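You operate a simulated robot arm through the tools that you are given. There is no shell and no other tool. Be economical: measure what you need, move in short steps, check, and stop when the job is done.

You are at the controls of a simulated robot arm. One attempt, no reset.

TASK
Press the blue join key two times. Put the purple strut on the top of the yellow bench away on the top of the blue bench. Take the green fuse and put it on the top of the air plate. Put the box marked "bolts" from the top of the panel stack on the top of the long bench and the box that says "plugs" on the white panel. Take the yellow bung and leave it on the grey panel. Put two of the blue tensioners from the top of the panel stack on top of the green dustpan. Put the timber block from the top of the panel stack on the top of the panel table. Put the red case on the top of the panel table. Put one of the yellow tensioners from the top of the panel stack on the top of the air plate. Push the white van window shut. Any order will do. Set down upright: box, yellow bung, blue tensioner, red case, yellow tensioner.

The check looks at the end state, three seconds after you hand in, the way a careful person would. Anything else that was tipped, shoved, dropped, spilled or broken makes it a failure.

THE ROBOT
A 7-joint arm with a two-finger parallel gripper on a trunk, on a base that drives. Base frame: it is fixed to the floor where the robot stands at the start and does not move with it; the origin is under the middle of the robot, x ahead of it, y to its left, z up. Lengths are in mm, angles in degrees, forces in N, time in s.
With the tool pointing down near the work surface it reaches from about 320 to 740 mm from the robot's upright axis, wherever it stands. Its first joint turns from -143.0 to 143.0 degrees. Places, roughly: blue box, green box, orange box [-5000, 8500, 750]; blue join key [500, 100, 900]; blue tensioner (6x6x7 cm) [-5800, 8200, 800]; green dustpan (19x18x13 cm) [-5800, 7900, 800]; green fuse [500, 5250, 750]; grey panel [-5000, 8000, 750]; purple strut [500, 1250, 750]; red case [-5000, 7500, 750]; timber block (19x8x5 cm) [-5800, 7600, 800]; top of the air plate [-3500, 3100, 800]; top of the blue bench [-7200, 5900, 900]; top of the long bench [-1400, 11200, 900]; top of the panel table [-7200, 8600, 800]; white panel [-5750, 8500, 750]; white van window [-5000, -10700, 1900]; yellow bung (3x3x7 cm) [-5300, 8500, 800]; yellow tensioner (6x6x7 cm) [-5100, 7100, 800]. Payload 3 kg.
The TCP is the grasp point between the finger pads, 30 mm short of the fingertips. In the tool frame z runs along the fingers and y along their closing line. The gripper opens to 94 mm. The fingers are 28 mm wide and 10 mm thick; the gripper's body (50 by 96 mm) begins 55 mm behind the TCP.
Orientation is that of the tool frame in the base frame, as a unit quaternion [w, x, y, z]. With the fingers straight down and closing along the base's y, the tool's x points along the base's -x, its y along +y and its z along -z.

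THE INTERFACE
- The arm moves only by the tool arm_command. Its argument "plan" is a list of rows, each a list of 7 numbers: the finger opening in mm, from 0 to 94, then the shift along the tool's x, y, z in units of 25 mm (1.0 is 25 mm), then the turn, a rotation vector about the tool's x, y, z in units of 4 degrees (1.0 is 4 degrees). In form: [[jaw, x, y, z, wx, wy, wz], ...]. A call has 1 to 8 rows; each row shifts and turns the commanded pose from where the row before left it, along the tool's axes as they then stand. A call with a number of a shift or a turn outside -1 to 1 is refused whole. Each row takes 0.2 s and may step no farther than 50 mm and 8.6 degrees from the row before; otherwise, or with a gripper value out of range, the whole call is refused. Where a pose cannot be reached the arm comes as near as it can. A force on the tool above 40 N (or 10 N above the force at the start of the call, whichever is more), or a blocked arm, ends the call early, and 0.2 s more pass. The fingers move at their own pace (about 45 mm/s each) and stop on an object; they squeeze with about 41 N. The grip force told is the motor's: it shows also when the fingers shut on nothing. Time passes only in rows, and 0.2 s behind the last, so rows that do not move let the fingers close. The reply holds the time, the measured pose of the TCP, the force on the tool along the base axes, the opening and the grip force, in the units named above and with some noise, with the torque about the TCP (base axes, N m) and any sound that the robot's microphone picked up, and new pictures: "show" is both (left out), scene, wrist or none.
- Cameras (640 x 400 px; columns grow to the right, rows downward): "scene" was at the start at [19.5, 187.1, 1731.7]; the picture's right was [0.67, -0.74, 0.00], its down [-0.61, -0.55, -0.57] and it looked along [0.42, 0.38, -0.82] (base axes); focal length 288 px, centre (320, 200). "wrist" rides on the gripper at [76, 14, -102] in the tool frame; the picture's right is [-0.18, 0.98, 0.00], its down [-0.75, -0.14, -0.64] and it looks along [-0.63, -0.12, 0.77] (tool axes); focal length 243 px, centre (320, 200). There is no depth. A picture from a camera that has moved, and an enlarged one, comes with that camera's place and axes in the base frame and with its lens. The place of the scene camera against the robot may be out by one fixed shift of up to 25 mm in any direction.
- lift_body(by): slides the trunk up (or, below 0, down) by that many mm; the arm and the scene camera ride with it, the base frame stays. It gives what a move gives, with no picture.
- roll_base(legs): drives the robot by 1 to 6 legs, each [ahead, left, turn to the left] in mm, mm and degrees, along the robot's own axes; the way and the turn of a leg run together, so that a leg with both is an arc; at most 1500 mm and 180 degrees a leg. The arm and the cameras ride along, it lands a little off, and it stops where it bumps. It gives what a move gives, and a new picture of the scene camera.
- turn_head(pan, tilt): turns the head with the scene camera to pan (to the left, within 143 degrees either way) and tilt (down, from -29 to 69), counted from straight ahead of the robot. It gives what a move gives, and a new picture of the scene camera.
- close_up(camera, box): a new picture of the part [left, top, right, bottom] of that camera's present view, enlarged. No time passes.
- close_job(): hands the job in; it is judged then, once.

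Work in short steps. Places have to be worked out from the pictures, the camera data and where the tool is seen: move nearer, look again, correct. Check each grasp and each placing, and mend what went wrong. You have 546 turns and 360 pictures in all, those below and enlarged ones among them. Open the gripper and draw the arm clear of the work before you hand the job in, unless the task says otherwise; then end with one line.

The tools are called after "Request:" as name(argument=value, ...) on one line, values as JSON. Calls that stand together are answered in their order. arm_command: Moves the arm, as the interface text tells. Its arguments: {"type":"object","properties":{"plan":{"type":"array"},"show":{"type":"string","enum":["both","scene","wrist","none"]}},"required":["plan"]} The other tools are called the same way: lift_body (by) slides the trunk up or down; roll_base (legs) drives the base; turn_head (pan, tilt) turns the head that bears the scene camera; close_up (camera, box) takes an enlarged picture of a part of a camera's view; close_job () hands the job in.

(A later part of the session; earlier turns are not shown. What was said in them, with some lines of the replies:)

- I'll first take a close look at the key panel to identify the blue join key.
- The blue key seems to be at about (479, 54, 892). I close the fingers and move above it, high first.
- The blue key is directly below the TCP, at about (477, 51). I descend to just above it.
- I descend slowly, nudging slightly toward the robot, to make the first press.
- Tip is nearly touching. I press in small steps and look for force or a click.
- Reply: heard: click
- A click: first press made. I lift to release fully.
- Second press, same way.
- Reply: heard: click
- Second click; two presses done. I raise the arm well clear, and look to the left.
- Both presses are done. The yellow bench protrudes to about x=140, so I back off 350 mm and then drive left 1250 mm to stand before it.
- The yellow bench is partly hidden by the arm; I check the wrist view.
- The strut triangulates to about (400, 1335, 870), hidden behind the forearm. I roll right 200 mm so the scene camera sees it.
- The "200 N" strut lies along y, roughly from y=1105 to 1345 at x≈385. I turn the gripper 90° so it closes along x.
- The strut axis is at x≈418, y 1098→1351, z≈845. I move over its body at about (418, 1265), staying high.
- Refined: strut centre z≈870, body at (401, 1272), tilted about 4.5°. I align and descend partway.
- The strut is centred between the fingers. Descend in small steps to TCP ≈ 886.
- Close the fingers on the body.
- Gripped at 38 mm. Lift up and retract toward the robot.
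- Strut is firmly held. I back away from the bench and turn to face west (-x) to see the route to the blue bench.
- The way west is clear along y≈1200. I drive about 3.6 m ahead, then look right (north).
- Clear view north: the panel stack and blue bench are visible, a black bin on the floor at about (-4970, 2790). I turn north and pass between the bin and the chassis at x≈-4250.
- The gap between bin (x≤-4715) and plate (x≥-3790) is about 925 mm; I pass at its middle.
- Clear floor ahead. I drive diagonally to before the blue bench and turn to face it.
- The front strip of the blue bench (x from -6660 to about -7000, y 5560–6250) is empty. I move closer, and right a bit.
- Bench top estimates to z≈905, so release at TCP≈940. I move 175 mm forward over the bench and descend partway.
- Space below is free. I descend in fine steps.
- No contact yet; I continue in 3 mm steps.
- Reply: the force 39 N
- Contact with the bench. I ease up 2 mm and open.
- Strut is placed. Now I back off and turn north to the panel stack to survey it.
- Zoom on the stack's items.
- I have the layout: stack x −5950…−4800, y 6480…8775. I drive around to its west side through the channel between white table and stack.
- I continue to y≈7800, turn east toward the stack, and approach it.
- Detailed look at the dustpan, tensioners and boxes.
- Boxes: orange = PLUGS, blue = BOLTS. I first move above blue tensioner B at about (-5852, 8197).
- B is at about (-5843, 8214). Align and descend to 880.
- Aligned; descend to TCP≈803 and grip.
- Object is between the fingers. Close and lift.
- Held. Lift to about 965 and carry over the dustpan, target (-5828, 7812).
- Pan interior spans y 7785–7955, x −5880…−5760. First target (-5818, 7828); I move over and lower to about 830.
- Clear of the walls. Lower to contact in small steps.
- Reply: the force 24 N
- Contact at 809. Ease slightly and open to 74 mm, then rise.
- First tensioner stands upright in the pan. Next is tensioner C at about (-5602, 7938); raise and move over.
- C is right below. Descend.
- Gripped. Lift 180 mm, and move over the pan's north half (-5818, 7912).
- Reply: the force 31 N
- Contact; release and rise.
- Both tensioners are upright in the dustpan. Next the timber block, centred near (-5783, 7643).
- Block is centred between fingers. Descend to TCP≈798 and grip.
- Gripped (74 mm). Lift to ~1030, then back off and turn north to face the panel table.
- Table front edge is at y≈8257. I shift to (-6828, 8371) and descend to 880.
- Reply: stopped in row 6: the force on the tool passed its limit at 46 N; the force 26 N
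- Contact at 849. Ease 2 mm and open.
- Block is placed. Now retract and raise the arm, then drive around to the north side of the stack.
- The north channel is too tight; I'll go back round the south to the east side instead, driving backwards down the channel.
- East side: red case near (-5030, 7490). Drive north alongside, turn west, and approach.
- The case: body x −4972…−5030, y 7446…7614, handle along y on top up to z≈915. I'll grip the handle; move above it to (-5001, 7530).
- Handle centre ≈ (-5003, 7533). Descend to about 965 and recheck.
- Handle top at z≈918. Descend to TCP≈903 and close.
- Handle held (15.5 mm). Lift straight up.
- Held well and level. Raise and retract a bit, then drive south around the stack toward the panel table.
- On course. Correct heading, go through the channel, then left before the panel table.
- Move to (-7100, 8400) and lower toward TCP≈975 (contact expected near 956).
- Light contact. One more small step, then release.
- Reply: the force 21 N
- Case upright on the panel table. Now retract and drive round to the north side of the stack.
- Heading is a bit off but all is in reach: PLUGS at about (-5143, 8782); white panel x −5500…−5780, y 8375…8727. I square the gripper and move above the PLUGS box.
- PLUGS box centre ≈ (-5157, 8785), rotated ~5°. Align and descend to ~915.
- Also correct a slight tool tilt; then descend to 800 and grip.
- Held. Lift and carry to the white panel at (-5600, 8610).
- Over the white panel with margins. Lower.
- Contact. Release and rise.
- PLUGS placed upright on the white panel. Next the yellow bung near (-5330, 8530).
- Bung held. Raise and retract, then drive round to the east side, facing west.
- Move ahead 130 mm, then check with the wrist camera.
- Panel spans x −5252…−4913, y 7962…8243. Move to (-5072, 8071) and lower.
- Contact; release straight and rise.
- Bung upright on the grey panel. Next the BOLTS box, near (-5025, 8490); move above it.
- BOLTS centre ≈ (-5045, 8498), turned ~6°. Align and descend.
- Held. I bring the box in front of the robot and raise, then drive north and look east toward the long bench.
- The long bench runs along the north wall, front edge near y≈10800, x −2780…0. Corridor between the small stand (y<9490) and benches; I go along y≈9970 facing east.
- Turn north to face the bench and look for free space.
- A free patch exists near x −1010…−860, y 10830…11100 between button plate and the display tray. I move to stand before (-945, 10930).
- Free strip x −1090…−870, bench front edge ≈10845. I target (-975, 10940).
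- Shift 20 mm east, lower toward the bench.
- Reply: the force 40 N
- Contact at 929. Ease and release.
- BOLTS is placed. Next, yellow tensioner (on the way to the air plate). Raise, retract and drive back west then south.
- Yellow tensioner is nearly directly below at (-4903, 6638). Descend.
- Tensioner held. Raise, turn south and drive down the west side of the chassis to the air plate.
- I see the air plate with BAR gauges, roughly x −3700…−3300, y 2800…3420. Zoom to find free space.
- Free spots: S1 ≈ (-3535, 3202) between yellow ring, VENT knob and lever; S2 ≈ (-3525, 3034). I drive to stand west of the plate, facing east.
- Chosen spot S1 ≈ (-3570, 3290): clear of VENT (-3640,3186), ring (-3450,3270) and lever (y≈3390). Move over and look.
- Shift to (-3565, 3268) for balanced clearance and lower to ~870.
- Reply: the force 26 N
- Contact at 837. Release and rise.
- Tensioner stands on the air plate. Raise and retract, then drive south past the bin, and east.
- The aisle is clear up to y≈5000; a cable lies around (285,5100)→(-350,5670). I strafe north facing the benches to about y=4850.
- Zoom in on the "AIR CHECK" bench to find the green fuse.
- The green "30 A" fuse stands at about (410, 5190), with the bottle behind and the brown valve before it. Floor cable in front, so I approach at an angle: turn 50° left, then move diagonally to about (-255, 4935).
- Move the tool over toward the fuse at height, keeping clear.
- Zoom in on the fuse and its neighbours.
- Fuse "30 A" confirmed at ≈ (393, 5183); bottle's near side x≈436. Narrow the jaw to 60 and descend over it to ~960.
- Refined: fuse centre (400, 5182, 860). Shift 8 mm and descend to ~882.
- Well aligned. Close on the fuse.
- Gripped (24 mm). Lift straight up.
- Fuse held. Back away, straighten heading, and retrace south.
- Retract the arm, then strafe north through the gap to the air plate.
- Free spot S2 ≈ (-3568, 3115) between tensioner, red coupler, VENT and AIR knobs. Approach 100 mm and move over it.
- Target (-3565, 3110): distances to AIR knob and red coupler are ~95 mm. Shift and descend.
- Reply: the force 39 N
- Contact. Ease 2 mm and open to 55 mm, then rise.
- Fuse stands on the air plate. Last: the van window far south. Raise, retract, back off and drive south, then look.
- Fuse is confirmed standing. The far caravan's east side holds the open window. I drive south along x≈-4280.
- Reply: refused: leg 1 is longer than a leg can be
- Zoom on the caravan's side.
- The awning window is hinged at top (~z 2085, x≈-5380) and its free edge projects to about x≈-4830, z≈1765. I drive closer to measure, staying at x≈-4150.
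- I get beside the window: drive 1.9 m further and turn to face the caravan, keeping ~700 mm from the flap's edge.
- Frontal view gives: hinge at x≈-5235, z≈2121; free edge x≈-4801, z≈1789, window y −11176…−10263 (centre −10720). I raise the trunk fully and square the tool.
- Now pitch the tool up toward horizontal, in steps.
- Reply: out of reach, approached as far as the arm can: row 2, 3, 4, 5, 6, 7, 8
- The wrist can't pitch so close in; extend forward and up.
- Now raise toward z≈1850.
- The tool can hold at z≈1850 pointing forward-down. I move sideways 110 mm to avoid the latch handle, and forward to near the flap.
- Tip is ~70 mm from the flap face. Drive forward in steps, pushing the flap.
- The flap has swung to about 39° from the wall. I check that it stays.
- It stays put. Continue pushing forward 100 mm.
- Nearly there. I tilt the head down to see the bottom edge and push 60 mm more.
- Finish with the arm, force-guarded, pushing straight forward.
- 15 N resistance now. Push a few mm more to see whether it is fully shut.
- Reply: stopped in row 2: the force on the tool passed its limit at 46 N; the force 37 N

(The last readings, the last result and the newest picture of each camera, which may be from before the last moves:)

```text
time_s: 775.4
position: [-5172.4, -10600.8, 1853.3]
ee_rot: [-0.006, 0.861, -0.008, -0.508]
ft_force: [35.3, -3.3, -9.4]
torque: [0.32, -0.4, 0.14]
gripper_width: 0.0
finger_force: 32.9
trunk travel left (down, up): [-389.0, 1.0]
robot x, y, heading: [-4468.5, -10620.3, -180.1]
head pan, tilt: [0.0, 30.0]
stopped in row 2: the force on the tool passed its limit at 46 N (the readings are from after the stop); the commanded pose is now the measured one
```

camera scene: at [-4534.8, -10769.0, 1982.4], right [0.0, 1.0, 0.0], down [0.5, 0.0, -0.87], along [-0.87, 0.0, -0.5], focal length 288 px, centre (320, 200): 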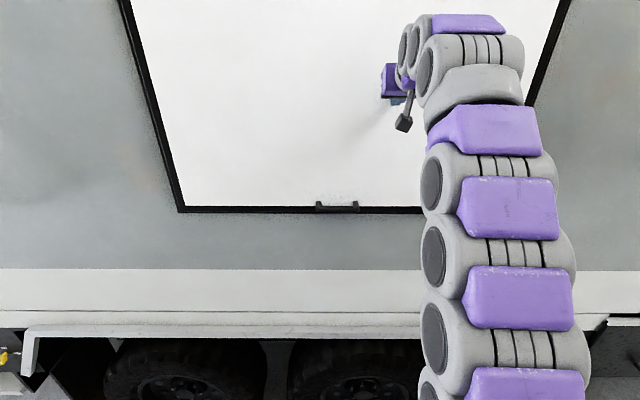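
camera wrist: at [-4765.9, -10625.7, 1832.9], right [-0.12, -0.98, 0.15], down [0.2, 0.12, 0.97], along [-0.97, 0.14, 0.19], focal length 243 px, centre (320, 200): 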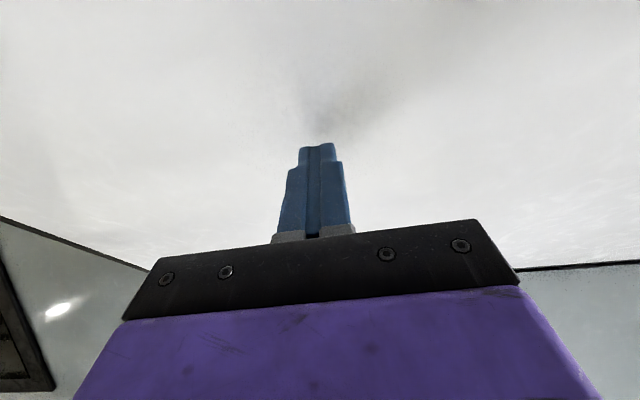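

Rigid stop at x≈-5198: seems shut. Withdraw and inspect.

Request:
arm_command(plan=[[0, 0.49, 0, -0.87, 0, 0, 0], [0, 0.49, 0, -0.87, 0, 0, 0]], show="none")

Request:
roll_base(legs=[[-500, 0, 0]])

Request:
turn_head(pan=0, tilt=5)

```text
time_s: 776.0
position: [-5125.3, -10595.4, 1851.4]
ee_rot: [-0.006, 0.861, -0.009, -0.509]
ft_force: [1.2, 0.6, 0.2]
torque: [0.0, -0.07, 0.06]
gripper_width: 0.0
finger_force: 32.9
trunk travel left (down, up): [-389.0, 1.0]
robot x, y, heading: [-4473.0, -10619.7, -179.7]
head pan, tilt: [0.0, 30.0]
```

```text
time_s: 778.9
position: [-4635.6, -10599.7, 1848.2]
ee_rot: [-0.005, 0.862, -0.007, -0.507]
ft_force: [0.0, 0.3, 0.7]
torque: [-0.01, 0.01, -0.02]
gripper_width: 0.3
finger_force: 33.3
trunk travel left (down, up): [-389.0, 1.0]
robot x, y, heading: [-3975.4, -10618.5, -179.8]
head pan, tilt: [0.0, 30.0]
camera scene: at [-4044.2, -10763.2, 1982.3], right [-0.01, 1.0, 0.0], down [0.5, 0.0, -0.86], along [-0.86, -0.01, -0.5], focal length 288 px, centre (320, 200)
```

scene: 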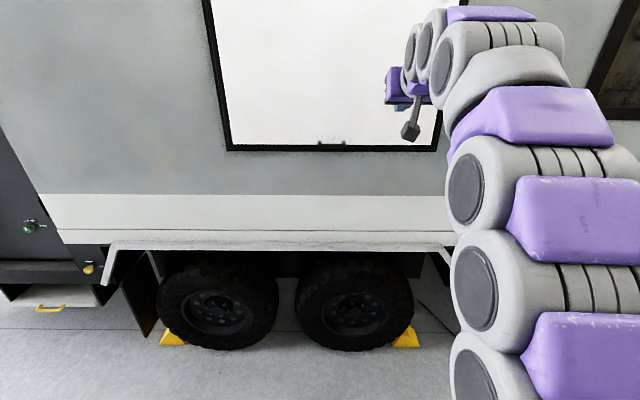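

```text
time_s: 779.8
position: [-4633.7, -10598.8, 1850.2]
ee_rot: [-0.004, 0.862, -0.006, -0.506]
ft_force: [-0.6, 0.2, 0.5]
torque: [0.0, 0.02, 0.01]
gripper_width: 0.1
finger_force: 33.0
trunk travel left (down, up): [-389.0, 1.0]
robot x, y, heading: [-3973.2, -10619.1, -179.8]
head pan, tilt: [0.0, 5.0]
camera scene: at [-4045.8, -10763.1, 2022.6], right [-0.01, 1.0, 0.0], down [0.09, 0.0, -1.0], along [-1.0, -0.01, -0.09], focal length 288 px, centre (320, 200)
```

scene: 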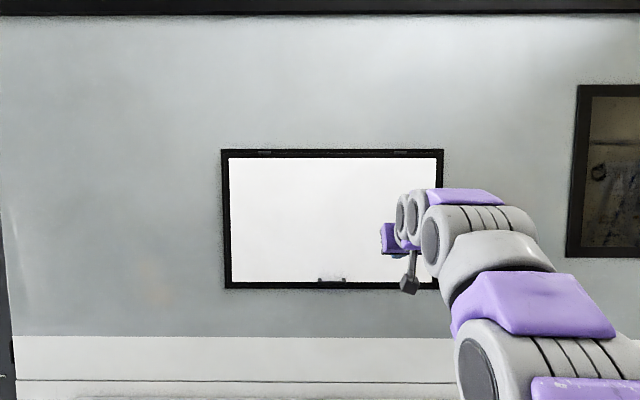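

It looks shut. To be certain I press once more near its bottom edge: lower the tool by ~220 mm, then advance.

Request:
arm_command(plan=[[0, 0.96, 0, 0.53, 0, 0, 0], [0, 0.96, 0, 0.53, 0, 0, 0], [0, 0.96, 0, 0.53, 0, 0, 0], [0, 0.96, 0, 0.53, 0, 0, 0], [0, 0.96, 0, 0.53, 0, 0, 0], [0, 0.96, 0, 0.53, 0, 0, 0], [0, 0.96, 0, 0.53, 0, 0, 0], [0, 0.96, 0, 0.53, 0, 0, 0]], show="none")

Request:
roll_base(legs=[[480, 0, 0]])

```text
time_s: 781.6
position: [-4632.9, -10599.6, 1628.6]
ee_rot: [-0.004, 0.862, -0.006, -0.507]
ft_force: [-0.7, 0.8, 0.1]
torque: [-0.02, 0.0, 0.0]
gripper_width: 0.0
finger_force: 32.8
trunk travel left (down, up): [-389.0, 1.0]
robot x, y, heading: [-3971.4, -10612.9, -179.5]
head pan, tilt: [0.0, 5.0]
```

```text
time_s: 784.4
position: [-5104.9, -10606.1, 1628.3]
ee_rot: [-0.003, 0.862, -0.005, -0.507]
ft_force: [-0.2, 0.0, -0.5]
torque: [0.02, 0.0, 0.0]
gripper_width: 0.2
finger_force: 33.1
trunk travel left (down, up): [-389.0, 1.0]
robot x, y, heading: [-4441.0, -10621.7, -179.1]
head pan, tilt: [0.0, 5.0]
camera scene: at [-4517.3, -10768.3, 2022.7], right [-0.01, 1.0, 0.0], down [0.09, 0.0, -1.0], along [-1.0, -0.01, -0.09], focal length 288 px, centre (320, 200)
```

scene: 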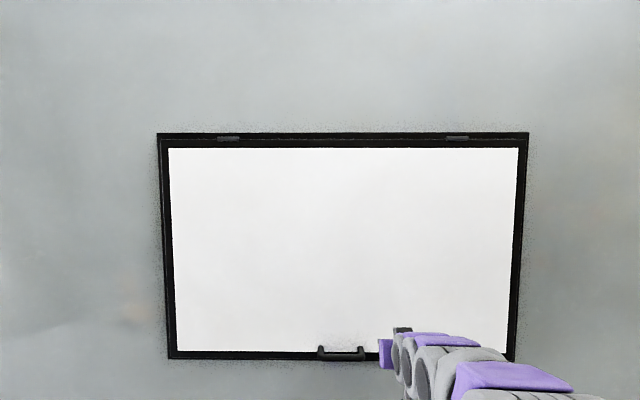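

Now the force-guarded press with the arm near the bottom edge.

Request:
arm_command(plan=[[0, -0.49, 0, 0.87, 0, 0, 0], [0, -0.49, 0, 0.87, 0, 0, 0], [0, -0.24, 0, 0.44, 0, 0, 0], [0, -0.12, 0, 0.22, 0, 0, 0], [0, -0.12, 0, 0.22, 0, 0, 0], [0, -0.12, 0, 0.22, 0, 0, 0]], show="none")

```text
time_s: 785.9
position: [-5171.3, -10604.6, 1630.2]
ee_rot: [-0.003, 0.864, -0.005, -0.504]
ft_force: [30.4, -0.7, 2.5]
torque: [0.0, 0.0, 0.03]
gripper_width: 0.0
finger_force: 32.7
trunk travel left (down, up): [-389.0, 1.0]
robot x, y, heading: [-4442.7, -10622.2, -179.6]
head pan, tilt: [0.0, 5.0]
stopped in row 6: the force on the tool passed its limit at 42 N (the readings are from after the stop); the commanded pose is now the measured one
```

Same x at top and bottom, so the flap is vertical and shut. Withdraw, open the gripper and back away.

Request:
arm_command(plan=[[0, 0.49, 0, -0.87, 0, 0, 0], [40, 0.49, 0, -0.87, 0, 0, 0], [94, 0.49, 0, -0.87, 0, 0, 0]], show="none")

Request:
roll_base(legs=[[-500, 0, 0]])

```text
time_s: 786.6
position: [-5107.8, -10605.6, 1622.5]
ee_rot: [-0.004, 0.865, -0.006, -0.502]
ft_force: [-0.6, 0.3, -1.1]
torque: [0.03, -0.01, -0.01]
gripper_width: 49.3
finger_force: 0.1
trunk travel left (down, up): [-389.0, 1.0]
robot x, y, heading: [-4448.4, -10619.9, -179.4]
head pan, tilt: [0.0, 5.0]
```

```text
time_s: 789.6
position: [-4615.4, -10598.3, 1625.3]
ee_rot: [-0.004, 0.865, -0.005, -0.503]
ft_force: [0.3, 0.1, 0.8]
torque: [0.01, 0.0, -0.02]
gripper_width: 93.9
finger_force: 0.1
trunk travel left (down, up): [-389.0, 1.0]
robot x, y, heading: [-3953.6, -10619.7, -179.5]
head pan, tilt: [0.0, 5.0]
camera scene: at [-4024.6, -10762.7, 2022.7], right [-0.01, 1.0, 0.0], down [0.09, 0.0, -1.0], along [-1.0, -0.01, -0.09], focal length 288 px, centre (320, 200)
```

scene: 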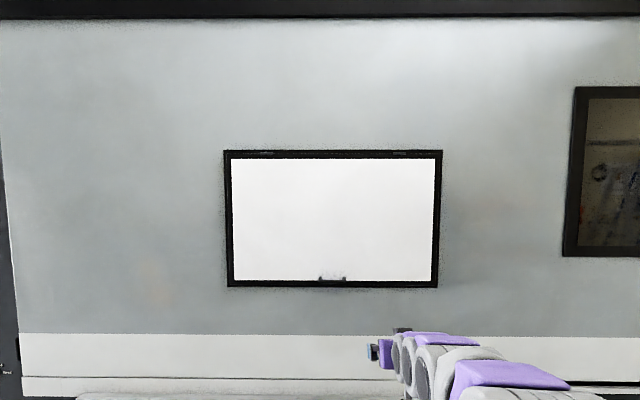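

The window is shut and all the placements are done, so I hand in.

Request:
close_job()

```text
The job is handed in.
```

I did every item on the list and handed the job in. The blue key clicked both times. I checked each placed object by camera as I let go of it, but did not go back to look at them all again before handing in. The van window is pushed shut: it met the same stop near its top and its bottom.
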